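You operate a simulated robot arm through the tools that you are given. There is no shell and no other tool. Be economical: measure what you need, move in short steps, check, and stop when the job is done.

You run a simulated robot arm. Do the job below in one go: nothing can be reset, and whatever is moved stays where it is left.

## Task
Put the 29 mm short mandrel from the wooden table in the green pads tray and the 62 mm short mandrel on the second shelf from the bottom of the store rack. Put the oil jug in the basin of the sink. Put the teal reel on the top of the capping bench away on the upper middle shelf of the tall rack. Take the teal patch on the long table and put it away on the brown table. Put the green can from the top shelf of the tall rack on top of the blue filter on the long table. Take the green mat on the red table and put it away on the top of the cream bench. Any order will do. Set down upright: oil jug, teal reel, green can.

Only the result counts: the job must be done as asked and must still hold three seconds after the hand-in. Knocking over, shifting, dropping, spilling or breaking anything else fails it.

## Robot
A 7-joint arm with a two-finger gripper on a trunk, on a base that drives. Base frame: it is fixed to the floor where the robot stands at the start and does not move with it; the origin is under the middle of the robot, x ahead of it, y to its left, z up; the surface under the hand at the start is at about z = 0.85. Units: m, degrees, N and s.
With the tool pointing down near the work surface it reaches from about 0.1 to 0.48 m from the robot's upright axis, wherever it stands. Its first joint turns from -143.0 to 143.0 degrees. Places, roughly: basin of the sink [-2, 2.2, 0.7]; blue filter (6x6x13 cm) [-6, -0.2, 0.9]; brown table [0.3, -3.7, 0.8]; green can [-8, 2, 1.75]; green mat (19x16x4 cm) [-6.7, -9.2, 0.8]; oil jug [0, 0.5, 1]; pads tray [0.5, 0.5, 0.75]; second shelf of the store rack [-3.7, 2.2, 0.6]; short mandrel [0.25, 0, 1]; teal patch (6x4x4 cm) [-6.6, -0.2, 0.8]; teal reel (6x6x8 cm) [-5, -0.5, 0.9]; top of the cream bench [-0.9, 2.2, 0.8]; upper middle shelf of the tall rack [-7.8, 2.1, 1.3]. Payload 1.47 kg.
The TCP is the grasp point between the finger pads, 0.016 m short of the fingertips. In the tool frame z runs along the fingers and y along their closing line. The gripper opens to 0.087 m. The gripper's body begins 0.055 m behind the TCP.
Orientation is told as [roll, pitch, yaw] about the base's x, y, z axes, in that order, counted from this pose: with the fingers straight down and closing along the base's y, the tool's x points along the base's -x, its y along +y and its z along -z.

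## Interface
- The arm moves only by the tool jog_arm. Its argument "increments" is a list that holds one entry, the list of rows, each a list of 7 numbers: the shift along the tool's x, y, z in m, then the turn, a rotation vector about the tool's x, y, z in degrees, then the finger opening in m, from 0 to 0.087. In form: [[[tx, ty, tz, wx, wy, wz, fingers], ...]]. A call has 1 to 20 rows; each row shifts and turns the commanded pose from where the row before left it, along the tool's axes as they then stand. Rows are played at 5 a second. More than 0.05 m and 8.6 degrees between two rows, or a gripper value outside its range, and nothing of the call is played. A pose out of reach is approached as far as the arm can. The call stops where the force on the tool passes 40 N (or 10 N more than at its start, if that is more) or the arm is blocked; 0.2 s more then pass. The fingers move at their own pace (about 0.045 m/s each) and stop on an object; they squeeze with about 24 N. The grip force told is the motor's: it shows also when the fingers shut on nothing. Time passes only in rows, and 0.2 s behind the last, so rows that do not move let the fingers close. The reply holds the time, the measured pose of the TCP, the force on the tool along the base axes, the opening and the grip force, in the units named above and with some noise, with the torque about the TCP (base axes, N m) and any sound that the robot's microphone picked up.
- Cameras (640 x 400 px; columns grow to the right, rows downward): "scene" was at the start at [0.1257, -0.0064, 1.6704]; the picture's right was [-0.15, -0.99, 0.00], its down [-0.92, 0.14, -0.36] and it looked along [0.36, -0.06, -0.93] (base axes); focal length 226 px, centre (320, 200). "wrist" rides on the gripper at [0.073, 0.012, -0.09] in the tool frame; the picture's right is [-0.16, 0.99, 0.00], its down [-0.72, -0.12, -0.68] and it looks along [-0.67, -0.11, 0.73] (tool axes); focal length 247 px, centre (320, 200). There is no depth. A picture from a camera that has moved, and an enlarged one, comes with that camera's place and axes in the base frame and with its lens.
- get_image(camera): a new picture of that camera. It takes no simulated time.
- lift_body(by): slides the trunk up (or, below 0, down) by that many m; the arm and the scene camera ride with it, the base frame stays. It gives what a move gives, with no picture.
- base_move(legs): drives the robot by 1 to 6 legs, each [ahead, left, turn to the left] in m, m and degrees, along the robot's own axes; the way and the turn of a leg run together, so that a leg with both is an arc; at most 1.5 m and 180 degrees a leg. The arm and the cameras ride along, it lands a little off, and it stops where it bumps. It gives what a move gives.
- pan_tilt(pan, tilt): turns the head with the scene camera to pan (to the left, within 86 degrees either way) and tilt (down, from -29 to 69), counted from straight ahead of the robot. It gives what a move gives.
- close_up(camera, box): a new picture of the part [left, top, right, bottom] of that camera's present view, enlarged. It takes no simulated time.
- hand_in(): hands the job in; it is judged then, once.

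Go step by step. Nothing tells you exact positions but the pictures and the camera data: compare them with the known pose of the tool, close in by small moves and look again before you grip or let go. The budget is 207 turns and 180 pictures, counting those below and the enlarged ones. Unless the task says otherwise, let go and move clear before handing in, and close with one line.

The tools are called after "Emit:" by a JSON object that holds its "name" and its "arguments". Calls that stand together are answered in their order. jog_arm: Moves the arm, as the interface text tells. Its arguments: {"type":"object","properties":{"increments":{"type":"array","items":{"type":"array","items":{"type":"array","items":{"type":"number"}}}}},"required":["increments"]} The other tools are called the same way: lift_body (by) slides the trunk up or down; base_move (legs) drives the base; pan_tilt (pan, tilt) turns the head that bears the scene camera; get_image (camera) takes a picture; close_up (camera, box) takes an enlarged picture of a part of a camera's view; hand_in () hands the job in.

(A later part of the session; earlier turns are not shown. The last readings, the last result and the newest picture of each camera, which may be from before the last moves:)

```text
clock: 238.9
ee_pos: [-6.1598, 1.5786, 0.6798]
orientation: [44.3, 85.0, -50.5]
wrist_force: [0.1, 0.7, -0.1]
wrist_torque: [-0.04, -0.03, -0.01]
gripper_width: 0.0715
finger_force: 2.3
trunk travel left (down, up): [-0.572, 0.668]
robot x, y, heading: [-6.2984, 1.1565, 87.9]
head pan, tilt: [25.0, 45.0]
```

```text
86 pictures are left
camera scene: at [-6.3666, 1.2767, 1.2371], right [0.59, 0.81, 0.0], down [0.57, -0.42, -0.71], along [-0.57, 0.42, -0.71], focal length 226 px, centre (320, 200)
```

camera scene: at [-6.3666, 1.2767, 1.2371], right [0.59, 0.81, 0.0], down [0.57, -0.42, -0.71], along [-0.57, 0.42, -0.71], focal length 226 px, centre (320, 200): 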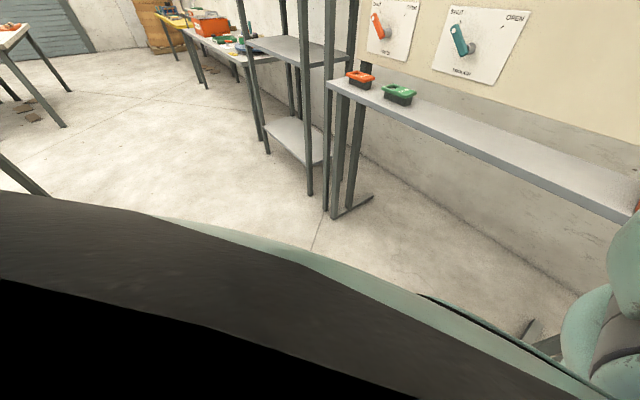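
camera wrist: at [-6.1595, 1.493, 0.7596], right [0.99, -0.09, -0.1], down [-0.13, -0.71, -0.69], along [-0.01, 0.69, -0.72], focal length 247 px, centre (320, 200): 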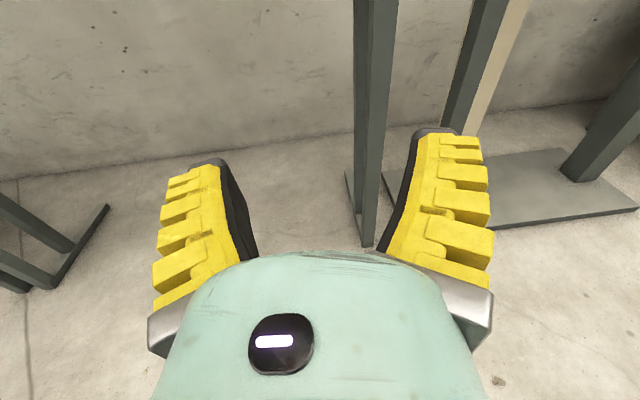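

The tall rack is ahead-left. Raise the trunk fully in two steps and drive nearer.

Emit:
{"name": "lift_body", "arguments": {"by": 0.4}}

Emit:
{"name": "lift_body", "arguments": {"by": 0.26}}

Emit:
{"name": "base_move", "arguments": {"legs": [[0, 1.2, 2]]}}

Emit:
{"name": "get_image", "arguments": {"camera": "wrist"}}

Emit:
{"name": "get_image", "arguments": {"camera": "scene"}}

```text
clock: 242.8
ee_pos: [-6.1586, 1.5783, 1.0801]
orientation: [44.4, 85.1, -50.6]
wrist_force: [-0.3, 0.5, 0.1]
wrist_torque: [0.0, -0.03, 0.01]
gripper_width: 0.0715
finger_force: 2.7
trunk travel left (down, up): [-0.972, 0.268]
robot x, y, heading: [-6.3053, 1.1533, 87.7]
head pan, tilt: [25.0, 45.0]
```

```text
clock: 245.4
ee_pos: [-6.16, 1.5775, 1.3398]
orientation: [44.2, 85.0, -50.4]
wrist_force: [0.9, -0.2, -0.2]
wrist_torque: [0.0, 0.0, 0.03]
gripper_width: 0.0717
finger_force: 2.7
trunk travel left (down, up): [-1.232, 0.008]
robot x, y, heading: [-6.3012, 1.1545, 87.8]
head pan, tilt: [25.0, 45.0]
```

```text
clock: 251.5
ee_pos: [-7.3781, 1.6009, 1.3393]
orientation: [44.3, 85.1, -48.3]
wrist_force: [0.4, 0.6, 0.3]
wrist_torque: [-0.01, 0.02, 0.01]
gripper_width: 0.0717
finger_force: 2.0
trunk travel left (down, up): [-1.232, 0.008]
robot x, y, heading: [-7.5072, 1.1733, 90.2]
head pan, tilt: [25.0, 45.0]
```

```text
85 pictures are left
camera wrist: at [-7.3753, 1.5169, 1.4196], right [0.99, -0.05, -0.1], down [-0.11, -0.72, -0.69], along [-0.04, 0.69, -0.72], focal length 247 px, centre (320, 200)
```

wrist: 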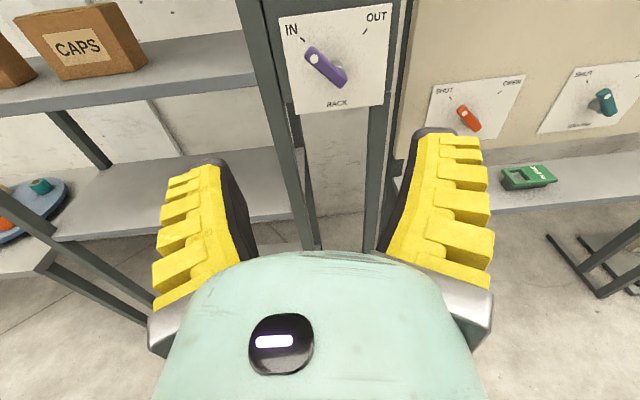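

```text
84 pictures are left
camera scene: at [-7.5737, 1.2927, 1.8971], right [0.56, 0.83, 0.0], down [0.59, -0.39, -0.71], along [-0.59, 0.39, -0.71], focal length 226 px, centre (320, 200)
```

scene: 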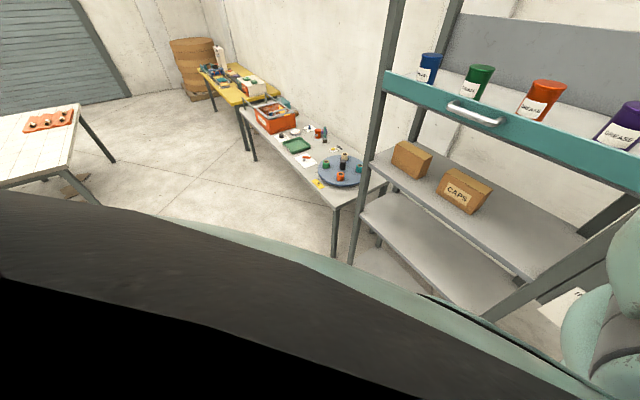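

I see the cans behind a teal-fronted top shelf. Zoom there.

Emit:
{"name": "close_up", "arguments": {"camera": "scene", "box": [370, 20, 640, 230]}}

Emit:
{"name": "jog_arm", "arguments": {"increments": [[[0.04, 0, 0, 0, 0, 0, 0.087], [0.04, 0, 0, 0, 0, 0, 0.087], [0.04, 0, 0, 0, 0, 0, 0.087], [0.04, 0, 0, 0, 0, 0, 0.087], [0.04, 0, 0, 0, 0, 0, 0.087], [0.04, 0, 0, 0, 0, 0, 0.087], [0.04, 0, 0, 0, 0, 0, 0.087], [0.04, 0, 0, 0, 0, 0, 0.087], [0.04, 0, 0, 0, 0, 0, 0.087], [0.02, 0, 0, 0, 0, 0, 0.087], [0, 0, 0, 0, 0, 0, 0.087]]]}}

Emit:
{"name": "get_image", "arguments": {"camera": "wrist"}}

```text
1.90 times, centred on (505, 125) of scene
camera zoom: at [-7.5737, 1.2927, 1.8971], right [0.56, 0.83, 0.0], down [0.59, -0.39, -0.71], along [-0.59, 0.39, -0.71], focal length 430 px, centre (-32, 343)
```

zoom: 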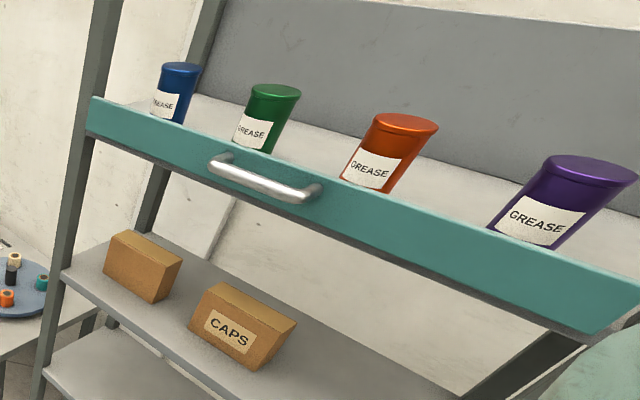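

```text
clock: 253.9
ee_pos: [-7.3803, 1.603, 1.3801]
orientation: [44.4, 85.1, -47.9]
wrist_force: [-0.3, 0.1, -0.1]
wrist_torque: [-0.03, 0.04, -0.02]
gripper_width: 0.0873
finger_force: 0.1
out of reach, approached as far as the arm can: row 2, 3, 4, 5, 6, 7, 8, 9, 10
trunk travel left (down, up): [-1.232, 0.008]
robot x, y, heading: [-7.507, 1.1768, 90.2]
head pan, tilt: [25.0, 45.0]
```

```text
82 pictures are left
camera wrist: at [-7.3771, 1.5193, 1.4591], right [0.99, -0.05, -0.1], down [-0.11, -0.72, -0.69], along [-0.04, 0.69, -0.72], focal length 247 px, centre (320, 200)
```

wrist: 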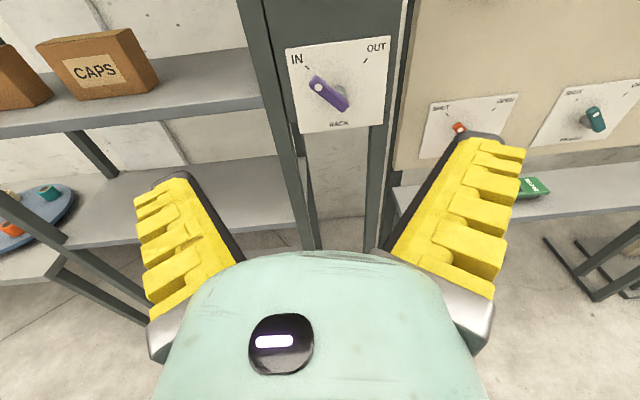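

The lift stalled on a joint limit. I'll try reaching up while moving forward along the tool and letting it tilt up.

Emit:
{"name": "jog_arm", "arguments": {"increments": [[[0.02, 0, 0.03, 0, 6, 0, 0.087], [0.02, 0, 0.03, 0, 6, 0, 0.087], [0.02, 0, 0.03, 0, 6, 0, 0.087], [0.03, 0, 0.02, 0, 0, 0, 0.087], [0.03, 0, 0.02, 0, 0, 0, 0.087], [0.03, 0, 0, 0, 0, 0, 0.087], [0.03, 0, 0, 0, 0, 0, 0.087], [0, 0, 0, 0, 0, 0, 0.087]]]}}

```text
clock: 255.7
ee_pos: [-7.3792, 1.6963, 1.4444]
orientation: [166.6, 75.1, 74.6]
wrist_force: [1.1, -0.5, -0.5]
wrist_torque: [0.02, 0.01, 0.0]
gripper_width: 0.087
finger_force: 0.1
out of reach, approached as far as the arm can: row 4, 5, 6, 7
trunk travel left (down, up): [-1.232, 0.008]
robot x, y, heading: [-7.5074, 1.1741, 90.2]
head pan, tilt: [25.0, 45.0]
```

Emit:
{"name": "jog_arm", "arguments": {"increments": [[[0.02, 0, -0.03, 0, 0, 0, 0.087], [0.02, 0, -0.03, 0, 0, 0, 0.087], [0.02, 0, -0.03, 0, 0, 0, 0.087], [0.03, 0, -0.02, 0, 0, 0, 0.087], [0.03, 0, 0, 0, 0, 0, 0.087], [0.03, 0, 0, 0, 0, 0, 0.087], [0.03, 0, 0, 0, 0, 0, 0.087], [0, 0, 0, 0, 0, 0, 0.087]]]}}

Emit:
{"name": "get_image", "arguments": {"camera": "scene"}}

```text
clock: 256.8
ee_pos: [-7.4339, 1.6066, 1.4691]
orientation: [176.0, 72.6, 96.7]
wrist_force: [0.6, -0.4, -0.2]
wrist_torque: [0.01, 0.0, 0.01]
gripper_width: 0.0868
finger_force: 0.0
out of reach, approached as far as the arm can: row 2, 3, 4, 5
trunk travel left (down, up): [-1.232, 0.008]
robot x, y, heading: [-7.5069, 1.1789, 90.4]
head pan, tilt: [25.0, 45.0]
stopped in row 5: the arm was blocked; the commanded pose is now the measured one
```

```text
81 pictures are left
camera scene: at [-7.574, 1.2929, 1.8976], right [0.56, 0.83, 0.0], down [0.58, -0.39, -0.71], along [-0.59, 0.4, -0.7], focal length 226 px, centre (320, 200)
```

scene: 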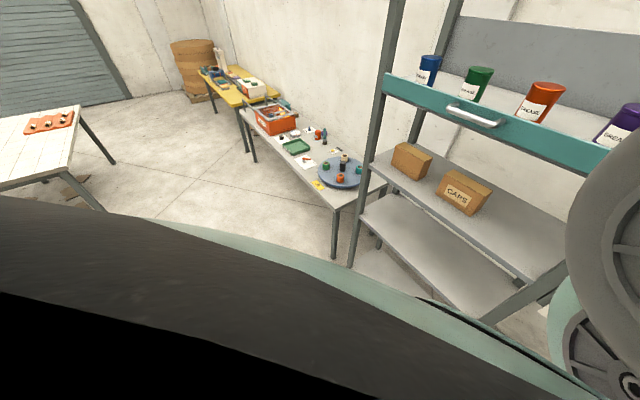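

Blocked by a joint or self-contact. I'll undo the 180° roll (camera below), which should free the wrist, then try going up again.

Emit:
{"name": "jog_arm", "arguments": {"increments": [[[0, 0, 0.02, 0, 0, -8.5, 0.087], [0, 0, 0.02, 0, 0, -8.5, 0.087], [0, 0, 0, 0, 0, -8.5, 0.087], [0, 0, 0, 0, 0, -8.5, 0.087], [0, 0, 0, 0, 0, -8.5, 0.087], [0, 0, 0, 0, 0, -8.5, 0.087], [0, 0, 0, 0, 0, -8.5, 0.087], [0, 0, 0, 0, 0, -8.5, 0.087], [0, 0, 0, 0, 0, -8.5, 0.087], [0, 0, 0, 0, 0, -8.5, 0.087], [0, 0, 0, 0, 0, -8.5, 0.087], [0, 0, 0, 0, 0, -8.5, 0.087], [0, 0, 0, 0, 0, -8.5, 0.087], [0, 0, 0, 0, 0, -8.5, 0.087], [0, 0, 0, 0, 0, -8.5, 0.087], [0, 0, 0, 0, 0, -8.5, 0.087], [0, 0, 0, 0, 0, -8.5, 0.087], [0, 0, 0, 0, 0, -8.5, 0.087], [0, 0, 0, 0, 0, -8.5, 0.087], [0, 0, 0, 0, 0, -8.5, 0.087]]]}}

Emit:
{"name": "pan_tilt", "arguments": {"pan": 10, "tilt": 30}}

Emit:
{"name": "get_image", "arguments": {"camera": "scene"}}

Emit:
{"name": "get_image", "arguments": {"camera": "wrist"}}

```text
clock: 257.2
ee_pos: [-7.4731, 1.6315, 1.4716]
orientation: [154.1, 70.5, 84.3]
wrist_force: [0.4, -0.2, 0.5]
wrist_torque: [-0.01, -0.01, 0.04]
gripper_width: 0.0871
finger_force: 0.1
out of reach, approached as far as the arm can: row 1, 2
trunk travel left (down, up): [-1.232, 0.008]
robot x, y, heading: [-7.5032, 1.1749, 90.2]
head pan, tilt: [25.0, 45.0]
stopped in row 2: the arm was blocked; the commanded pose is now the measured one
```

```text
clock: 257.9
ee_pos: [-7.4705, 1.6302, 1.4701]
orientation: [154.0, 70.7, 84.0]
wrist_force: [0.2, -0.3, -0.5]
wrist_torque: [0.01, 0.0, 0.01]
gripper_width: 0.0871
finger_force: 0.1
trunk travel left (down, up): [-1.232, 0.008]
robot x, y, heading: [-7.5055, 1.1752, 90.3]
head pan, tilt: [10.0, 30.0]
```

```text
80 pictures are left
camera scene: at [-7.5795, 1.2965, 1.9121], right [0.56, 0.83, 0.0], down [0.47, -0.32, -0.82], along [-0.68, 0.46, -0.57], focal length 226 px, centre (320, 200)
```

scene: 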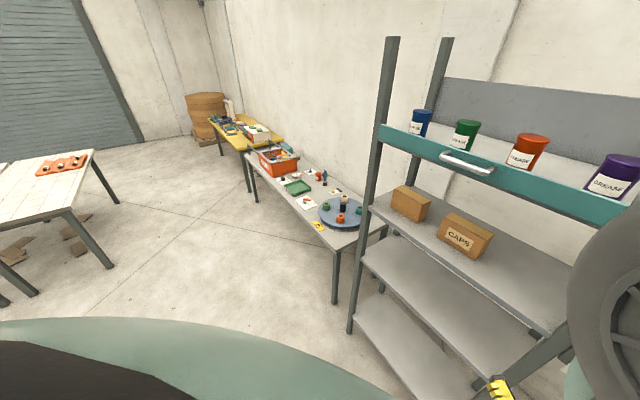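

```text
79 pictures are left
camera wrist: at [-7.4318, 1.532, 1.5163], right [0.93, 0.37, -0.01], down [0.15, -0.4, -0.9], along [-0.33, 0.84, -0.43], focal length 247 px, centre (320, 200)
```

wrist: 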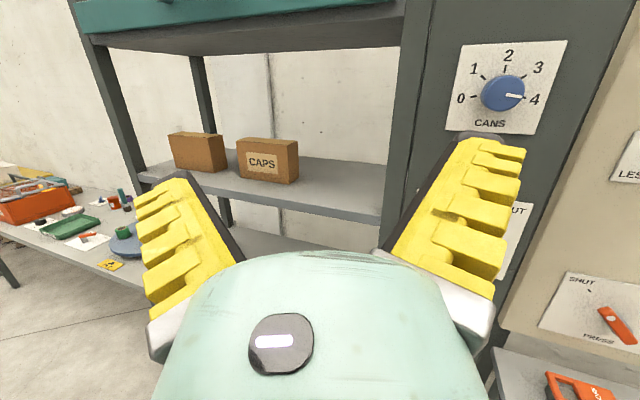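

The elbow has swung up beside the head. I'll back-track the hand to the earlier level pose before rolling back.

Emit:
{"name": "jog_arm", "arguments": {"increments": [[[-0.024, 0.011, -0.01, 0, 0, 0, 0.087], [-0.024, 0.011, -0.01, -4, -3, 0, 0.087], [-0.024, 0.011, -0.01, -4, -3, 0, 0.087], [-0.024, 0.011, -0.01, -4, -3, 0, 0.087], [-0.02, 0.011, -0.01, -4, -3, 0, 0.087], [0, 0, -0.02, -4, -3, 0, 0.087], [0, 0, 0, 0, 0, 0, 0.087]]]}}

Emit:
{"name": "get_image", "arguments": {"camera": "wrist"}}

```text
clock: 259.5
ee_pos: [-7.4037, 1.6198, 1.3804]
orientation: [133.8, 83.6, 43.0]
wrist_force: [-0.5, 0.0, -0.2]
wrist_torque: [0.01, 0.02, -0.02]
gripper_width: 0.087
finger_force: 0.0
out of reach, approached as far as the arm can: row 4, 5
trunk travel left (down, up): [-1.232, 0.008]
robot x, y, heading: [-7.5085, 1.1756, 90.1]
head pan, tilt: [10.0, 30.0]
```

```text
78 pictures are left
camera wrist: at [-7.4, 1.5255, 1.4476], right [1.0, -0.01, -0.08], down [-0.06, -0.62, -0.78], along [-0.04, 0.78, -0.62], focal length 247 px, centre (320, 200)
```

wrist: 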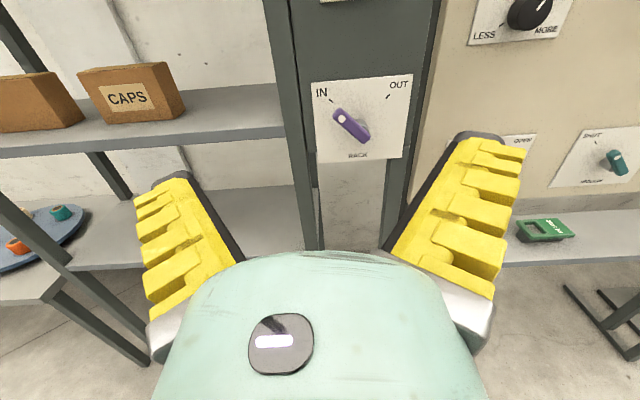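

Level again. Roll back by 170°.

Emit:
{"name": "jog_arm", "arguments": {"increments": [[[0, 0, 0, 0, 0, -8.5, 0.087], [0, 0, 0, 0, 0, -8.5, 0.087], [0, 0, 0, 0, 0, -8.5, 0.087], [0, 0, 0, 0, 0, -8.5, 0.087], [0, 0, 0, 0, 0, -8.5, 0.087], [0, 0, 0, 0, 0, -8.5, 0.087], [0, 0, 0, 0, 0, -8.5, 0.087], [0, 0, 0, 0, 0, -8.5, 0.087], [0, 0, 0, 0, 0, -8.5, 0.087], [0, 0, 0, 0, 0, -8.5, 0.087], [0, 0, 0, 0, 0, -8.5, 0.087], [0, 0, 0, 0, 0, -8.5, 0.087], [0, 0, 0, 0, 0, -8.5, 0.087], [0, 0, 0, 0, 0, -8.5, 0.087], [0, 0, 0, 0, 0, -8.5, 0.087], [0, 0, 0, 0, 0, -8.5, 0.087], [0, 0, 0, 0, 0, -8.5, 0.087], [0, 0, 0, 0, 0, -8.5, 0.087], [0, 0, 0, 0, 0, -8.5, 0.087], [0, 0, 0, 0, 0, -8.5, 0.087]]]}}

Emit:
{"name": "jog_arm", "arguments": {"increments": [[[-0.03, 0, 0, 0, 0, -5, 0.087], [-0.03, 0, 0, 0, 0, -4, 0.087], [-0.03, 0, 0, 0, 0, 0, 0.087], [-0.03, 0, 0, 0, 0, 0, 0.087], [-0.03, 0, 0, 0, 0, 0, 0.087], [-0.03, 0, 0, 0, 0, 0, 0.087], [0, 0, 0, 0, 0, 0, 0.087]]]}}

Emit:
{"name": "get_image", "arguments": {"camera": "wrist"}}

```text
clock: 263.7
ee_pos: [-7.4042, 1.6189, 1.3814]
orientation: [130.3, -83.1, -40.8]
wrist_force: [0.2, 0.2, 0.2]
wrist_torque: [0.0, 0.01, -0.01]
gripper_width: 0.0872
finger_force: 0.1
trunk travel left (down, up): [-1.232, 0.008]
robot x, y, heading: [-7.5057, 1.1748, 90.2]
head pan, tilt: [10.0, 30.0]
```

```text
clock: 265.3
ee_pos: [-7.404, 1.6187, 1.4021]
orientation: [138.6, -84.2, -49.9]
wrist_force: [0.3, 0.6, 0.3]
wrist_torque: [0.01, 0.0, -0.01]
gripper_width: 0.0872
finger_force: 0.1
out of reach, approached as far as the arm can: row 1, 2, 3, 4, 5, 6
trunk travel left (down, up): [-1.232, 0.008]
robot x, y, heading: [-7.5076, 1.1777, 89.9]
head pan, tilt: [10.0, 30.0]
```

```text
77 pictures are left
camera wrist: at [-7.4231, 1.5356, 1.3245], right [-0.97, 0.01, 0.22], down [0.15, -0.74, 0.66], along [0.17, 0.68, 0.72], focal length 247 px, centre (320, 200)
```

wrist: 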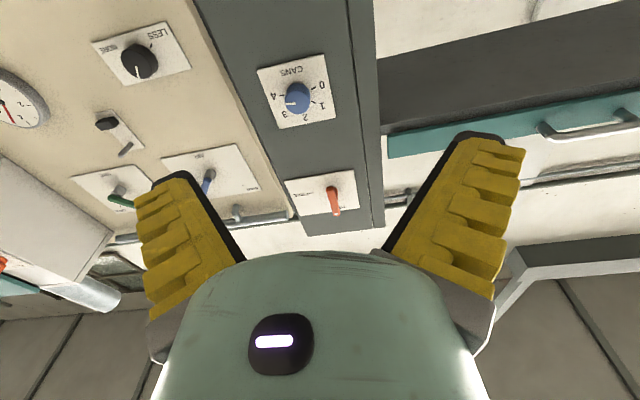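

Same ceiling, so it's the wrist bend. With the tool tilted 45° down the wrist can rise; I'll try that and reach up and forward.

Emit:
{"name": "jog_arm", "arguments": {"increments": [[[0, 0, 0, 0, 8, 0, 0.087], [0, 0, 0, 0, 8, 0, 0.087], [0, 0, 0, 0, 8, 0, 0.087], [0, 0, 0, 0, 8, 0, 0.087], [0, 0, 0, 0, 8, 0, 0.087], [-0.03, 0, -0.02, 0, 0, 0, 0.087], [-0.03, 0, -0.02, 0, 0, 0, 0.087], [-0.03, 0, -0.02, 0, 0, 0, 0.087], [-0.03, 0, -0.02, 0, 0, 0, 0.087], [-0.03, 0, -0.02, 0, 0, 0, 0.087], [-0.03, 0, -0.02, 0, 0, 0, 0.087], [0, 0, 0, 0, 0, 0, 0.087]]]}}

Emit:
{"name": "pan_tilt", "arguments": {"pan": 0, "tilt": 20}}

Emit:
{"name": "get_image", "arguments": {"camera": "scene"}}

```text
clock: 267.9
ee_pos: [-7.4037, 1.6182, 1.4023]
orientation: [138.7, -84.3, -49.9]
wrist_force: [1.1, -0.1, -0.2]
wrist_torque: [-0.02, 0.01, 0.01]
gripper_width: 0.0868
finger_force: 0.1
out of reach, approached as far as the arm can: row 1, 2, 3, 4, 5, 6, 7, 8, 9, 10, 11
trunk travel left (down, up): [-1.232, 0.008]
robot x, y, heading: [-7.5085, 1.1755, 90.7]
head pan, tilt: [10.0, 30.0]
```

```text
clock: 268.7
ee_pos: [-7.4045, 1.6179, 1.4016]
orientation: [138.6, -84.2, -49.9]
wrist_force: [-1.5, 0.0, 0.1]
wrist_torque: [0.02, -0.03, -0.01]
gripper_width: 0.0869
finger_force: 0.1
trunk travel left (down, up): [-1.232, 0.008]
robot x, y, heading: [-7.5079, 1.1754, 90.1]
head pan, tilt: [0.0, 20.0]
```

```text
76 pictures are left
camera scene: at [-7.5828, 1.299, 1.9285], right [0.56, 0.83, 0.0], down [0.34, -0.23, -0.91], along [-0.76, 0.51, -0.41], focal length 226 px, centre (320, 200)
```

scene: 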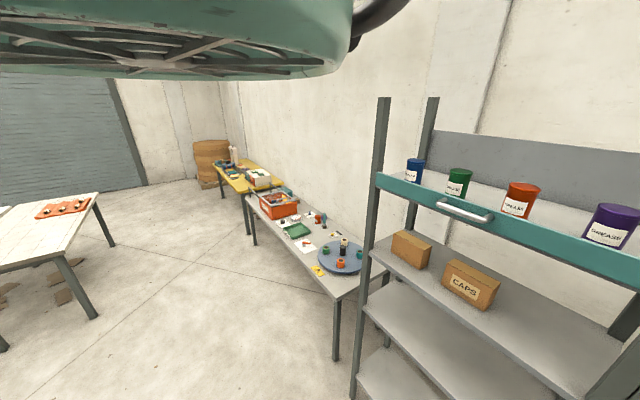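

The arm is folded tight against the head. I'll lower and extend the hand to unfold before pitching.

Emit:
{"name": "jog_arm", "arguments": {"increments": [[[0.03, 0, 0.01, 0, 0, 0, 0.087], [0.03, 0, 0.01, 0, 0, 0, 0.087], [0.03, 0, 0.01, 0, 0, 0, 0.087], [0, 0, 0, 0, 8, 0, 0.087], [0, 0, 0, 0, 8, 0, 0.087], [0, 0, 0, 0, 8, 0, 0.087], [0, 0, 0, 0, 8, 0, 0.087], [0, 0, 0, 0, 8, 0, 0.087], [0, 0, 0, 0, 8, 0, 0.087], [0, 0, 0, 0, 0, 0, 0.087]]]}}

Emit:
{"name": "get_image", "arguments": {"camera": "wrist"}}

```text
clock: 270.9
ee_pos: [-7.418, 1.6421, 1.3418]
orientation: [37.1, -78.2, 51.5]
wrist_force: [0.7, -0.2, 0.0]
wrist_torque: [0.01, 0.01, 0.0]
gripper_width: 0.0868
finger_force: 0.1
out of reach, approached as far as the arm can: row 2, 3, 5, 6, 7, 8, 9
trunk travel left (down, up): [-1.232, 0.008]
robot x, y, heading: [-7.5069, 1.1749, 90.4]
head pan, tilt: [0.0, 20.0]
```

```text
75 pictures are left
camera wrist: at [-7.4399, 1.5436, 1.2881], right [-0.96, 0.06, 0.28], down [0.2, -0.56, 0.8], along [0.2, 0.83, 0.53], focal length 247 px, centre (320, 200)
```

wrist: 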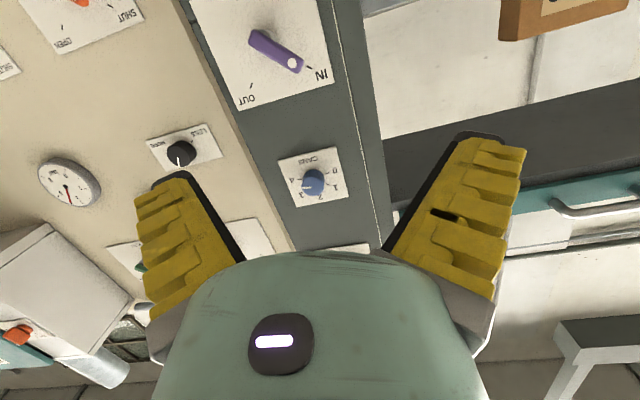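

Emit:
{"name": "jog_arm", "arguments": {"increments": [[[0.01, 0, 0.03, 0, 0, 0, 0.087], [0.01, 0, 0.03, 0, 0, -3, 0.087], [0.01, 0, 0.02, 0, 0, -3, 0.087], [0, 0, 0, 0, 8, 0, 0.087], [0, 0, 0, 0, 8, 0, 0.087], [0, 0, 0, 0, 8, 0, 0.087], [0, 0, 0, 0, 8, 0, 0.087], [0, 0, 0, 0, 8, 0, 0.087], [0, 0, 0, 0, 8, 0, 0.087], [0, 0, 0, 0, 8, 0, 0.087], [0, 0, 0, 0, 8, 0, 0.087], [0, 0, 0, 0, 0, 0, 0.087]]]}}

Emit:
{"name": "get_image", "arguments": {"camera": "wrist"}}

Emit:
{"name": "get_image", "arguments": {"camera": "scene"}}

```text
clock: 273.5
ee_pos: [-7.4211, 1.7131, 1.2737]
orientation: [3.1, -26.3, 86.6]
wrist_force: [-0.3, -0.1, 0.6]
wrist_torque: [0.03, 0.0, -0.01]
gripper_width: 0.087
finger_force: 0.1
out of reach, approached as far as the arm can: row 6, 7, 8, 9
trunk travel left (down, up): [-1.232, 0.008]
robot x, y, heading: [-7.5074, 1.1768, 90.7]
head pan, tilt: [0.0, 20.0]
```

```text
74 pictures are left
camera wrist: at [-7.4332, 1.6093, 1.3231], right [-0.98, 0.17, 0.12], down [0.17, 0.34, 0.92], along [0.12, 0.92, -0.36], focal length 247 px, centre (320, 200)
```

wrist: 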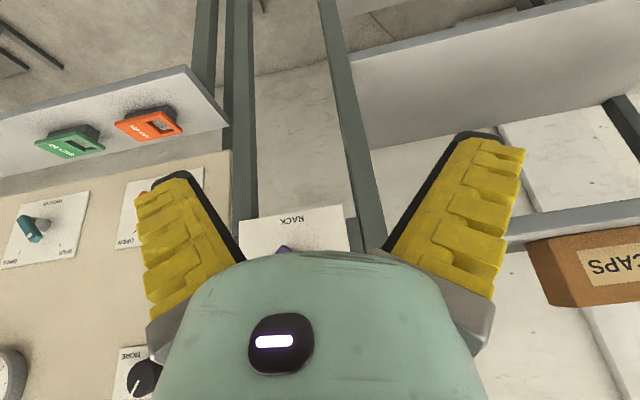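

```text
73 pictures are left
camera scene: at [-7.5831, 1.3, 1.9359], right [0.56, 0.83, 0.0], down [0.28, -0.19, -0.94], along [-0.78, 0.53, -0.34], focal length 226 px, centre (320, 200)
```

scene: 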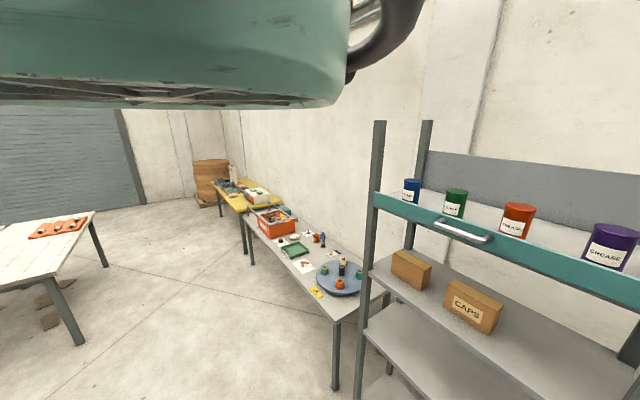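

Unfolded: the tool now points 26° forward of straight down. Now try going up from here.

Emit:
{"name": "jog_arm", "arguments": {"increments": [[[-0.018, 0, -0.036, 0, 0, 0, 0.087], [-0.018, 0, -0.036, 0, 0, 0, 0.087], [-0.018, 0, -0.036, 0, 0, 0, 0.087], [-0.018, 0, -0.036, 0, 0, 0, 0.087], [-0.018, 0, -0.036, 0, 0, 0, 0.087], [-0.018, 0, -0.036, 0, 0, 0, 0.087], [-0.018, 0, -0.036, 0, 0, 0, 0.087], [-0.018, 0, -0.036, 0, 0, 0, 0.087], [0, 0, 0, 0, 0, 0, 0.087]]]}}

```text
clock: 275.5
ee_pos: [-7.3482, 1.8105, 1.398]
orientation: [3.2, -26.7, 86.8]
wrist_force: [0.3, -0.2, -0.2]
wrist_torque: [-0.01, -0.01, 0.0]
gripper_width: 0.087
finger_force: 0.0
out of reach, approached as far as the arm can: row 1, 2, 3, 4, 5, 6, 7, 8
trunk travel left (down, up): [-1.232, 0.008]
robot x, y, heading: [-7.5078, 1.1775, 90.5]
head pan, tilt: [0.0, 20.0]
```

It drifted outward as it rose, so height is available further out. Now swing the tool up about the wrist.

Emit:
{"name": "jog_arm", "arguments": {"increments": [[[-0.028, 0, 0, 0, -8, 0, 0.087], [-0.028, 0, 0, 0, -8, 0, 0.087], [-0.028, 0, 0, 0, -8, 0, 0.087], [-0.028, 0, 0, 0, -8, 0, 0.087], [-0.028, 0, 0, 0, -8, 0, 0.087], [-0.028, 0, 0, 0, -8, 0, 0.087], [-0.028, 0, 0, 0, -8, 0, 0.087], [0, 0, 0, 0, 0, 0, 0.087]]]}}

Emit:
{"name": "get_image", "arguments": {"camera": "wrist"}}

```text
clock: 277.3
ee_pos: [-7.337, 1.9308, 1.5432]
orientation: [20.8, -82.2, 67.6]
wrist_force: [0.8, 0.6, -0.5]
wrist_torque: [-0.01, -0.01, 0.02]
gripper_width: 0.087
finger_force: 0.0
trunk travel left (down, up): [-1.232, 0.008]
robot x, y, heading: [-7.5076, 1.1792, 90.2]
head pan, tilt: [0.0, 20.0]
```

```text
72 pictures are left
camera wrist: at [-7.354, 1.8337, 1.4841], right [-0.98, 0.05, 0.2], down [0.14, -0.59, 0.8], along [0.16, 0.81, 0.57], focal length 247 px, centre (320, 200)
```

wrist: 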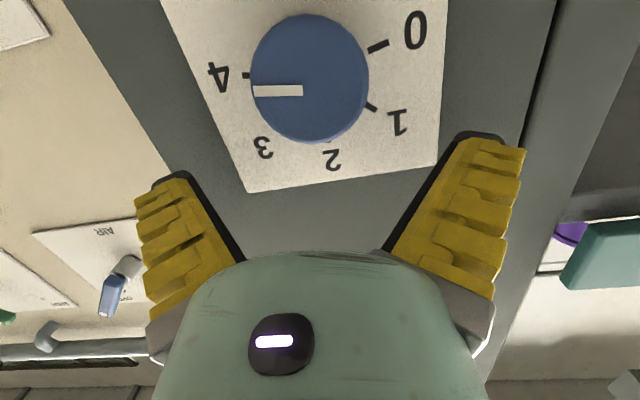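

Now at z 1.54 and horizontal, but close to the post. Back the base off 0.45 m, shift left toward the can, and raise the hand.

Emit:
{"name": "base_move", "arguments": {"legs": [[-0.45, 0, 0], [0, 0.5, 0]]}}

Emit:
{"name": "jog_arm", "arguments": {"increments": [[[-0.03, 0, 0, 0, 0, 0, 0.087], [-0.03, 0, 0, 0, 0, 0, 0.087], [-0.03, 0, 0, 0, 0, 0, 0.087], [-0.03, 0, 0, 0, 0, 0, 0.087], [-0.03, 0, 0, 0, 0, 0, 0.087], [-0.03, 0, 0, 0, 0, 0, 0.087], [0, 0, 0, 0, 0, 0, 0.087]]]}}

Emit:
{"name": "get_image", "arguments": {"camera": "wrist"}}

Emit:
{"name": "get_image", "arguments": {"camera": "scene"}}

```text
clock: 282.4
ee_pos: [-7.8202, 1.4873, 1.5434]
orientation: [20.7, -82.0, 67.3]
wrist_force: [0.0, -0.2, 0.0]
wrist_torque: [0.03, 0.01, 0.01]
gripper_width: 0.0872
finger_force: 0.1
trunk travel left (down, up): [-1.232, 0.008]
robot x, y, heading: [-7.9937, 0.7365, 90.0]
head pan, tilt: [0.0, 20.0]
```

```text
clock: 284.0
ee_pos: [-7.7833, 1.5606, 1.6891]
orientation: [20.8, -82.0, 67.3]
wrist_force: [-0.3, 0.1, 1.1]
wrist_torque: [0.01, 0.01, 0.0]
gripper_width: 0.087
finger_force: 0.0
out of reach, approached as far as the arm can: row 1, 2, 3, 4, 5, 6
trunk travel left (down, up): [-1.232, 0.008]
robot x, y, heading: [-7.9934, 0.7337, 89.9]
head pan, tilt: [0.0, 20.0]
```

```text
71 pictures are left
camera wrist: at [-7.8015, 1.463, 1.6291], right [-0.98, 0.06, 0.21], down [0.14, -0.59, 0.8], along [0.16, 0.81, 0.56], focal length 247 px, centre (320, 200)
```

wrist: 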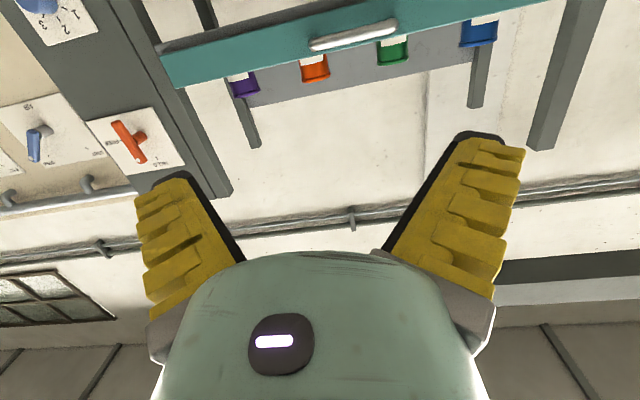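

```text
70 pictures are left
camera scene: at [-8.0699, 0.859, 1.9358], right [0.57, 0.82, 0.0], down [0.28, -0.19, -0.94], along [-0.78, 0.53, -0.34], focal length 226 px, centre (320, 200)
```

scene: 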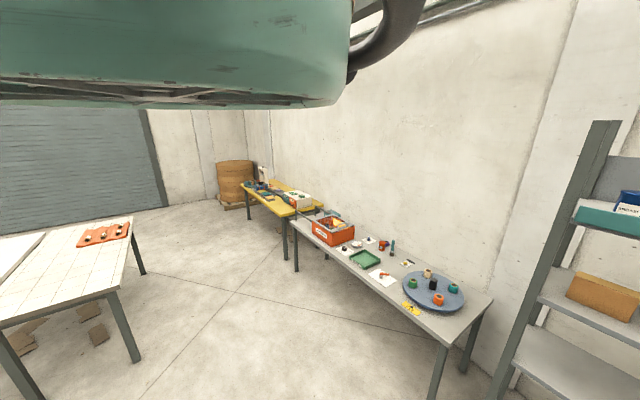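

The can's top is at about (-7.90, 2.04, z 1.714), about 7 cm wide; the lip in front tops out near 1.675. I need TCP z ≈ 1.70 and then some lift margin, so I'll test how much higher the arm goes.

Emit:
{"name": "jog_arm", "arguments": {"increments": [[[-0.03, 0, 0, 0, 0, 0, 0.087], [-0.03, 0, 0, 0, 0, 0, 0.087], [-0.03, 0, 0, 0, 0, 0, 0.087], [-0.03, 0, 0, 0, 0, 0, 0.087], [0, 0, 0, 0, 0, 0, 0.087]]]}}

Emit:
{"name": "jog_arm", "arguments": {"increments": [[[0, 0.02, -0.02, 0, 0, 0, 0.087], [0, 0.02, -0.02, 0, 0, 0, 0.087], [0, 0.02, -0.02, 0, 0, 0, 0.087], [0, 0.02, 0, 0, 0, 0, 0.087], [0, 0, 0, 0, 0, 0, 0.087]]]}}

Emit:
{"name": "get_image", "arguments": {"camera": "wrist"}}

```text
clock: 285.2
ee_pos: [-7.7733, 1.58, 1.8039]
orientation: [20.8, -82.0, 67.3]
wrist_force: [-1.0, 0.3, 0.2]
wrist_torque: [-0.02, 0.01, 0.01]
gripper_width: 0.0871
finger_force: 0.0
out of reach, approached as far as the arm can: row 1, 2
trunk travel left (down, up): [-1.232, 0.008]
robot x, y, heading: [-7.992, 0.7355, 89.8]
head pan, tilt: [0.0, 20.0]
```

```text
clock: 286.4
ee_pos: [-7.8138, 1.5962, 1.823]
orientation: [20.7, -82.0, 67.4]
wrist_force: [0.1, 0.1, -0.7]
wrist_torque: [-0.01, 0.0, 0.0]
gripper_width: 0.0868
finger_force: 0.1
out of reach, approached as far as the arm can: row 1, 2, 3, 4
trunk travel left (down, up): [-1.232, 0.008]
robot x, y, heading: [-7.9946, 0.7347, 89.7]
head pan, tilt: [0.0, 20.0]
```

```text
69 pictures are left
camera wrist: at [-7.8327, 1.4986, 1.7647], right [-0.98, 0.06, 0.21], down [0.13, -0.58, 0.8], along [0.16, 0.81, 0.56], focal length 247 px, centre (320, 200)
```

wrist: 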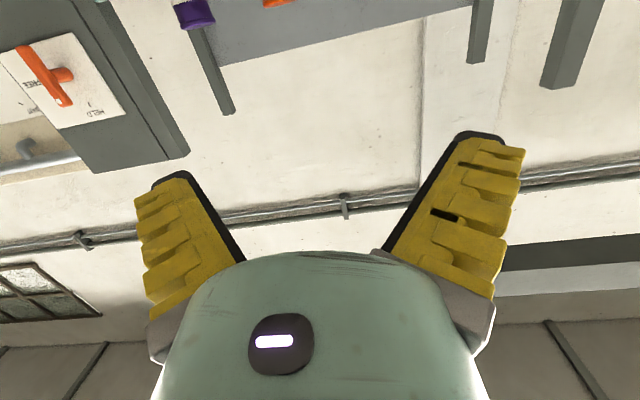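

Height is available. With the camera underneath it would hit the lip, so roll the tool 180° here.

Emit:
{"name": "jog_arm", "arguments": {"increments": [[[0, 0, 0, 0, 0, 8.5, 0.087], [0, 0, 0, 0, 0, 8.5, 0.087], [0, 0, 0, 0, 0, 8.5, 0.087], [0, 0, 0, 0, 0, 8.5, 0.087], [0, 0, 0, 0, 0, 8.5, 0.087], [0, 0, 0, 0, 0, 8.5, 0.087], [0, 0, 0, 0, 0, 8.5, 0.087], [0, 0, 0, 0, 0, 8.5, 0.087], [0, 0, 0, 0, 0, 8.5, 0.087], [0, 0, 0, 0, 0, 8.5, 0.087], [0, 0, 0, 0, 0, 8.5, 0.087], [0, 0, 0, 0, 0, 8.5, 0.087], [0, 0, 0, 0, 0, 8.5, 0.087], [0, 0, 0, 0, 0, 8.5, 0.087], [0, 0, 0, 0, 0, 8.5, 0.087], [0, 0, 0, 0, 0, 8.5, 0.087], [0, 0, 0, 0, 0, 8.5, 0.087], [0, 0, 0, 0, 0, 8.5, 0.087], [0, 0, 0, 0, 0, 8.5, 0.087], [0, 0, 0, 0, 0, 8.5, 0.087]]]}}

Emit:
{"name": "jog_arm", "arguments": {"increments": [[[0, 0, 0, 0, 0, 6, 0.087], [0, 0, 0, 0, 0, 6, 0.087], [0, 0, 0, 0, 0, 0, 0.087]]]}}

Emit:
{"name": "get_image", "arguments": {"camera": "wrist"}}

```text
clock: 290.6
ee_pos: [-7.82, 1.6011, 1.7688]
orientation: [43.1, 79.9, -48.2]
wrist_force: [0.6, -0.6, -0.2]
wrist_torque: [0.02, 0.03, 0.0]
gripper_width: 0.0869
finger_force: 0.0
out of reach, approached as far as the arm can: row 4, 5, 6, 7, 8, 9, 10, 11, 12, 13, 14, 15, 16
trunk travel left (down, up): [-1.232, 0.008]
robot x, y, heading: [-7.9955, 0.7361, 90.0]
head pan, tilt: [0.0, 20.0]
```

```text
clock: 291.4
ee_pos: [-7.8208, 1.6018, 1.7673]
orientation: [-33.2, 81.0, -125.1]
wrist_force: [-1.0, 0.2, 0.3]
wrist_torque: [-0.05, -0.03, 0.01]
gripper_width: 0.0871
finger_force: 0.0
trunk travel left (down, up): [-1.232, 0.008]
robot x, y, heading: [-7.9952, 0.7345, 90.1]
head pan, tilt: [0.0, 20.0]
```

```text
68 pictures are left
camera wrist: at [-7.8054, 1.5216, 1.8513], right [0.97, -0.06, -0.24], down [-0.2, -0.76, -0.62], along [-0.15, 0.65, -0.75], focal length 247 px, centre (320, 200)
```

wrist: 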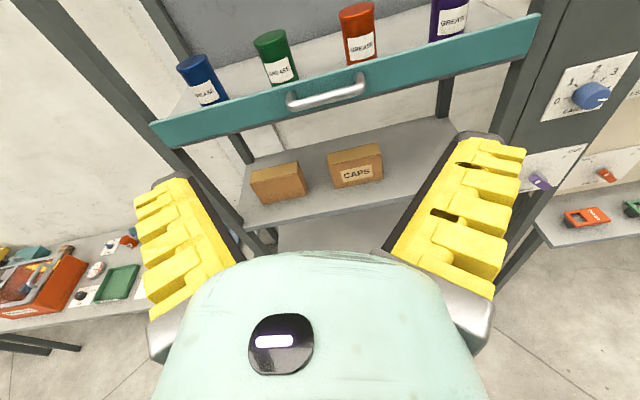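

Great view. Level the roll, line up with the green can at x ≈ -7.90, set height 1.703 and approach to ~20 cm short.

Emit:
{"name": "jog_arm", "arguments": {"increments": [[[0, 0, 0, 0, 0, -4.7, 0.087], [0, 0, 0, 0, 0, 0, 0.087]]]}}

Emit:
{"name": "base_move", "arguments": {"legs": [[0.25, 0.082, 0]]}}

Emit:
{"name": "lift_body", "arguments": {"by": -0.06}}

Emit:
{"name": "get_image", "arguments": {"camera": "wrist"}}

```text
clock: 292.0
ee_pos: [-7.8196, 1.6009, 1.7663]
orientation: [-1.2, 82.5, -92.9]
wrist_force: [0.1, 0.6, -0.2]
wrist_torque: [-0.04, 0.02, 0.01]
gripper_width: 0.0873
finger_force: 0.1
trunk travel left (down, up): [-1.232, 0.008]
robot x, y, heading: [-7.9953, 0.7358, 90.1]
head pan, tilt: [0.0, 20.0]
```

```text
clock: 293.9
ee_pos: [-7.9032, 1.8489, 1.7681]
orientation: [-1.2, 82.6, -92.8]
wrist_force: [0.8, -0.1, -0.2]
wrist_torque: [0.01, -0.04, 0.01]
gripper_width: 0.0869
finger_force: 0.0
trunk travel left (down, up): [-1.232, 0.008]
robot x, y, heading: [-8.0762, 0.9805, 90.0]
head pan, tilt: [0.0, 20.0]
```

```text
clock: 294.9
ee_pos: [-7.9025, 1.8485, 1.7081]
orientation: [-1.1, 82.5, -92.8]
wrist_force: [-0.8, -0.1, 1.1]
wrist_torque: [-0.02, -0.02, 0.0]
gripper_width: 0.087
finger_force: 0.0
trunk travel left (down, up): [-1.172, 0.068]
robot x, y, heading: [-8.0731, 0.9826, 90.3]
head pan, tilt: [0.0, 20.0]
```

```text
67 pictures are left
camera wrist: at [-7.8933, 1.7696, 1.7929], right [0.99, -0.05, -0.16], down [-0.14, -0.77, -0.63], along [-0.09, 0.64, -0.76], focal length 247 px, centre (320, 200)
```

wrist: 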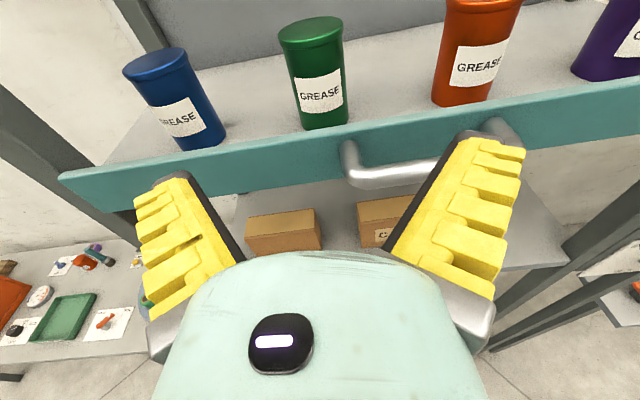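

Now I see the can's base: the shelf is at z ≈ 1.63, the can about 8.5 cm tall. Lower 2 cm and advance 12 cm.

Emit:
{"name": "lift_body", "arguments": {"by": -0.022}}

Emit:
{"name": "base_move", "arguments": {"legs": [[0.12, 0, -0.2]]}}

Emit:
{"name": "get_image", "arguments": {"camera": "wrist"}}

```text
clock: 295.6
ee_pos: [-7.902, 1.8488, 1.6871]
orientation: [-1.1, 82.5, -92.7]
wrist_force: [-0.2, 0.0, 0.5]
wrist_torque: [-0.01, -0.05, 0.03]
gripper_width: 0.087
finger_force: 0.1
trunk travel left (down, up): [-1.15, 0.09]
robot x, y, heading: [-8.0741, 0.9839, 90.2]
head pan, tilt: [0.0, 20.0]
```

```text
clock: 296.8
ee_pos: [-7.9015, 1.9689, 1.6854]
orientation: [-0.8, 82.5, -92.7]
wrist_force: [0.6, -0.4, -0.4]
wrist_torque: [-0.02, 0.0, 0.03]
gripper_width: 0.0868
finger_force: 0.0
trunk travel left (down, up): [-1.15, 0.09]
robot x, y, heading: [-8.073, 1.0981, 90.5]
head pan, tilt: [0.0, 20.0]
```

```text
66 pictures are left
camera wrist: at [-7.8921, 1.8895, 1.7707], right [0.99, -0.05, -0.16], down [-0.14, -0.77, -0.63], along [-0.09, 0.64, -0.76], focal length 247 px, centre (320, 200)
```

wrist: 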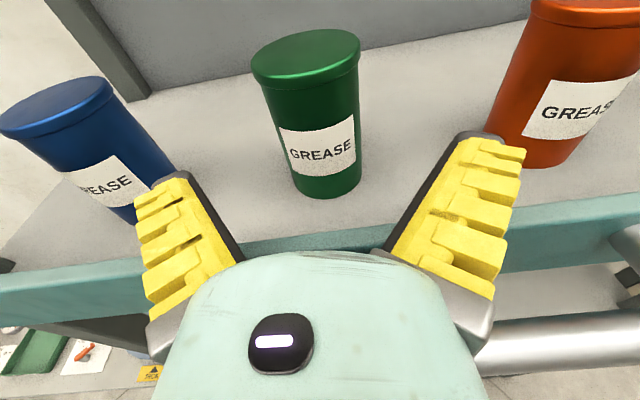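

Neighbours clear. Advance 7 cm and close.

Emit:
{"name": "base_move", "arguments": {"legs": [[0.07, 0.002, -0.3]]}}

Emit:
{"name": "get_image", "arguments": {"camera": "wrist"}}

```text
clock: 297.5
ee_pos: [-7.9031, 1.9711, 1.6852]
orientation: [-3.4, 82.3, -94.8]
wrist_force: [-0.4, -0.3, 0.6]
wrist_torque: [0.03, -0.02, 0.01]
gripper_width: 0.087
finger_force: 0.2
trunk travel left (down, up): [-1.15, 0.09]
robot x, y, heading: [-8.0781, 1.1008, 90.2]
head pan, tilt: [0.0, 20.0]
stopped in leg 1: the force on the tool passed its limit at 86 N (the readings are from after the stop); the commanded pose is now the measured one
```

```text
65 pictures are left
camera wrist: at [-7.8931, 1.8922, 1.7704], right [0.99, -0.05, -0.16], down [-0.14, -0.77, -0.63], along [-0.1, 0.64, -0.76], focal length 247 px, centre (320, 200)
```

wrist: 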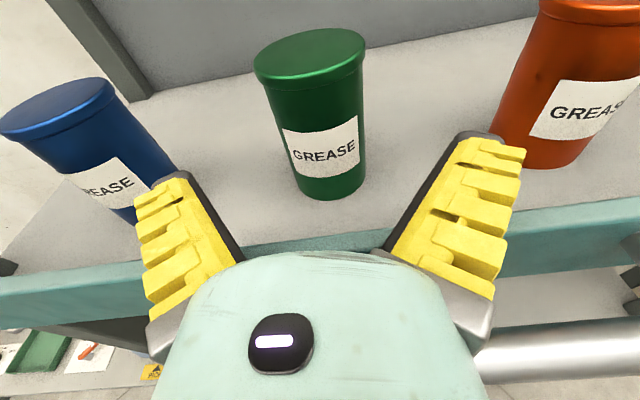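

The fingertips touched the teal edge (nothing moved). Back off 2 cm, raise 2.2 cm, and try again.

Emit:
{"name": "base_move", "arguments": {"legs": [[-0.02, 0, 0]]}}

Emit:
{"name": "lift_body", "arguments": {"by": 0.022}}

Emit:
{"name": "base_move", "arguments": {"legs": [[0.05, 0, 0]]}}

Emit:
{"name": "get_image", "arguments": {"camera": "wrist"}}

```text
clock: 298.3
ee_pos: [-7.9028, 1.9508, 1.6851]
orientation: [-3.1, 82.4, -94.6]
wrist_force: [-0.6, -0.8, 0.0]
wrist_torque: [-0.02, 0.0, 0.0]
gripper_width: 0.0871
finger_force: 0.0
trunk travel left (down, up): [-1.15, 0.09]
robot x, y, heading: [-8.0744, 1.0803, 90.1]
head pan, tilt: [0.0, 20.0]
```

```text
clock: 299.0
ee_pos: [-7.9037, 1.9514, 1.7078]
orientation: [-3.3, 82.3, -94.7]
wrist_force: [0.7, -0.4, -1.3]
wrist_torque: [0.01, 0.01, 0.01]
gripper_width: 0.0871
finger_force: 0.1
trunk travel left (down, up): [-1.172, 0.068]
robot x, y, heading: [-8.0729, 1.0843, 90.3]
head pan, tilt: [0.0, 20.0]
```

```text
clock: 299.9
ee_pos: [-7.903, 1.9999, 1.7078]
orientation: [-3.1, 82.4, -94.7]
wrist_force: [-0.3, -0.3, 0.9]
wrist_torque: [0.0, 0.0, 0.0]
gripper_width: 0.0871
finger_force: 0.1
trunk travel left (down, up): [-1.172, 0.068]
robot x, y, heading: [-8.0741, 1.134, 90.1]
head pan, tilt: [0.0, 20.0]
```

```text
64 pictures are left
camera wrist: at [-7.8928, 1.9218, 1.7928], right [0.99, -0.05, -0.16], down [-0.14, -0.77, -0.63], along [-0.1, 0.64, -0.76], focal length 247 px, centre (320, 200)
```

wrist: 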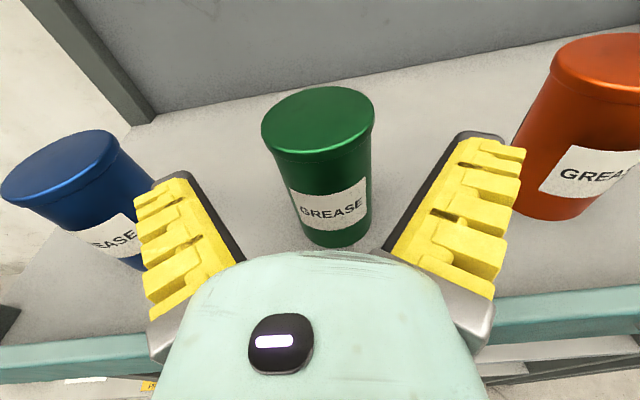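

Past the edge. Advance 4.7 cm, lower 1.2 cm, and close on the can.

Emit:
{"name": "base_move", "arguments": {"legs": [[0.047, 0, 0]]}}

Emit:
{"name": "lift_body", "arguments": {"by": -0.012}}

Emit:
{"name": "jog_arm", "arguments": {"increments": [[[0, 0, 0, 0, 0, 0, 0.08], [0, 0, 0, 0, 0, 0, 0.07], [0, 0, 0, 0, 0, 0, 0.06], [0, 0, 0, 0, 0, 0, 0.03], [0, 0, 0, 0, 0, 0, 0.0], [0, 0, 0, 0, 0, 0, 0.0], [0, 0, 0, 0, 0, 0, 0.0], [0, 0, 0, 0, 0, 0, 0.0]]]}}

Emit:
{"name": "get_image", "arguments": {"camera": "wrist"}}

```text
clock: 300.7
ee_pos: [-7.9032, 2.0165, 1.7068]
orientation: [-7.3, 81.6, -98.3]
wrist_force: [-3.9, -19.8, 0.9]
wrist_torque: [-0.76, 0.17, 0.12]
gripper_width: 0.0872
finger_force: 0.0
trunk travel left (down, up): [-1.172, 0.068]
robot x, y, heading: [-8.0735, 1.1503, 90.1]
head pan, tilt: [0.0, 20.0]
stopped in leg 1: the force on the tool passed its limit at 364 N (the readings are from after the stop); the commanded pose is now the measured one
```

```text
clock: 301.1
ee_pos: [-7.903, 2.0154, 1.7073]
orientation: [-8.2, 82.2, -99.2]
wrist_force: [-2.6, -17.9, 5.9]
wrist_torque: [-1.1, 0.23, 0.11]
gripper_width: 0.0872
finger_force: 0.0
trunk travel left (down, up): [-1.167, 0.073]
robot x, y, heading: [-8.0746, 1.1539, 90.1]
head pan, tilt: [0.0, 20.0]
stopped: the force on the tool passed its limit at 48 N (the readings are from after the stop); the commanded pose is now the measured one
```

```text
clock: 302.9
ee_pos: [-7.9021, 2.0162, 1.7064]
orientation: [-7.9, 82.2, -98.7]
wrist_force: [-3.3, -29.8, 7.0]
wrist_torque: [-1.69, 0.28, 0.27]
gripper_width: 0.0
finger_force: 23.9
trunk travel left (down, up): [-1.167, 0.073]
robot x, y, heading: [-8.0759, 1.1496, 90.1]
head pan, tilt: [0.0, 20.0]
```

```text
63 pictures are left
camera wrist: at [-7.8911, 1.9376, 1.7916], right [0.98, -0.04, -0.17], down [-0.14, -0.77, -0.62], along [-0.11, 0.64, -0.76], focal length 247 px, centre (320, 200)
```

wrist: 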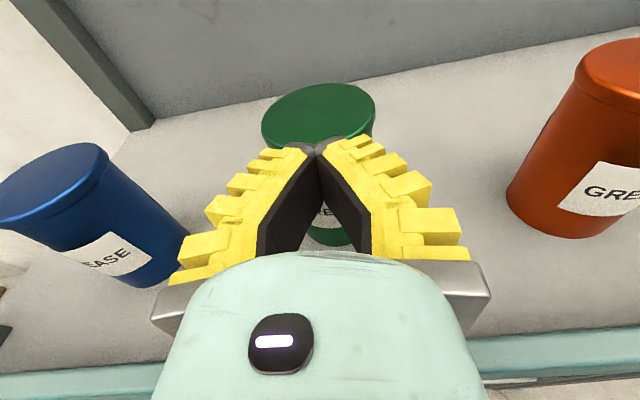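

The hand's underside hit the edge before reaching the can. I'll back out, then pitch the tool further down so the hand stays above the edge.

Emit:
{"name": "base_move", "arguments": {"legs": [[-0.1, 0, 0]]}}

Emit:
{"name": "jog_arm", "arguments": {"increments": [[[0.01, 0, 0, 0, -6, 0, 0.087], [0.01, 0, 0, 0, -6, 0, 0.087], [0.01, 0, 0, 0, -6, 0, 0.087], [0.01, 0, 0, 0, -6, 0, 0.087], [0, 0, 0, 0, -5, 0, 0.087], [0, 0, 0, 0, 0, 0, 0.087]]]}}

Emit:
{"name": "get_image", "arguments": {"camera": "wrist"}}

```text
clock: 304.1
ee_pos: [-7.9028, 1.9178, 1.7069]
orientation: [-7.8, 82.3, -98.8]
wrist_force: [0.5, 0.0, 1.0]
wrist_torque: [-0.01, 0.03, -0.01]
gripper_width: 0.0
finger_force: 24.1
trunk travel left (down, up): [-1.167, 0.073]
robot x, y, heading: [-8.0752, 1.0537, 89.9]
head pan, tilt: [0.0, 20.0]
```

```text
clock: 305.5
ee_pos: [-7.9028, 1.9282, 1.7452]
orientation: [-1.8, 53.2, -92.4]
wrist_force: [-0.5, -0.3, 0.9]
wrist_torque: [0.01, 0.0, 0.0]
gripper_width: 0.0871
finger_force: 0.1
trunk travel left (down, up): [-1.167, 0.073]
robot x, y, heading: [-8.0755, 1.0566, 90.2]
head pan, tilt: [0.0, 20.0]
```

```text
62 pictures are left
camera wrist: at [-7.8904, 1.9015, 1.857], right [0.98, -0.11, -0.15], down [-0.13, -0.98, -0.17], along [-0.12, 0.19, -0.97], focal length 247 px, centre (320, 200)
```

wrist: 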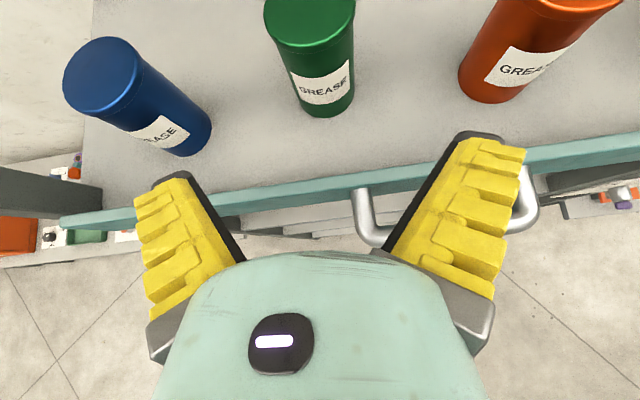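

All cans are intact, and the tool now points 37° down. I'll go forward above the can and then lower around it with the trunk.

Emit:
{"name": "lift_body", "arguments": {"by": 0.012}}

Emit:
{"name": "base_move", "arguments": {"legs": [[0.115, 0, 0]]}}

Emit:
{"name": "get_image", "arguments": {"camera": "wrist"}}

```text
clock: 306.1
ee_pos: [-7.9034, 1.9287, 1.756]
orientation: [-1.9, 53.2, -92.4]
wrist_force: [0.2, 0.2, -0.3]
wrist_torque: [0.0, 0.0, 0.03]
gripper_width: 0.087
finger_force: 0.0
trunk travel left (down, up): [-1.179, 0.061]
robot x, y, heading: [-8.078, 1.0565, 89.9]
head pan, tilt: [0.0, 20.0]
```

```text
clock: 307.3
ee_pos: [-7.9015, 2.0421, 1.7564]
orientation: [-1.8, 53.2, -92.5]
wrist_force: [0.8, 0.6, -0.2]
wrist_torque: [-0.02, 0.0, -0.02]
gripper_width: 0.0868
finger_force: 0.1
trunk travel left (down, up): [-1.179, 0.061]
robot x, y, heading: [-8.0732, 1.1674, 89.6]
head pan, tilt: [0.0, 20.0]
```

```text
61 pictures are left
camera wrist: at [-7.8882, 2.0145, 1.8689], right [0.98, -0.11, -0.15], down [-0.14, -0.98, -0.17], along [-0.12, 0.19, -0.97], focal length 247 px, centre (320, 200)
```

wrist: 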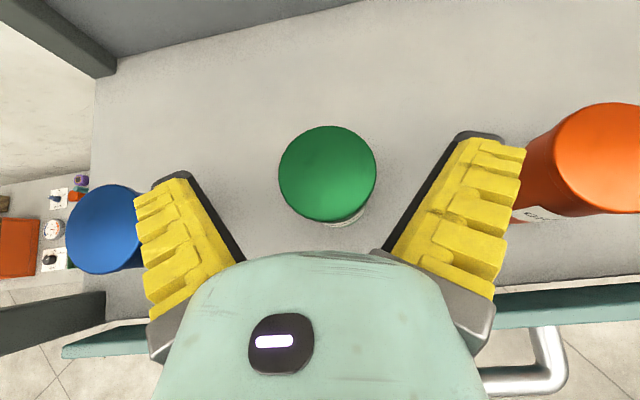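

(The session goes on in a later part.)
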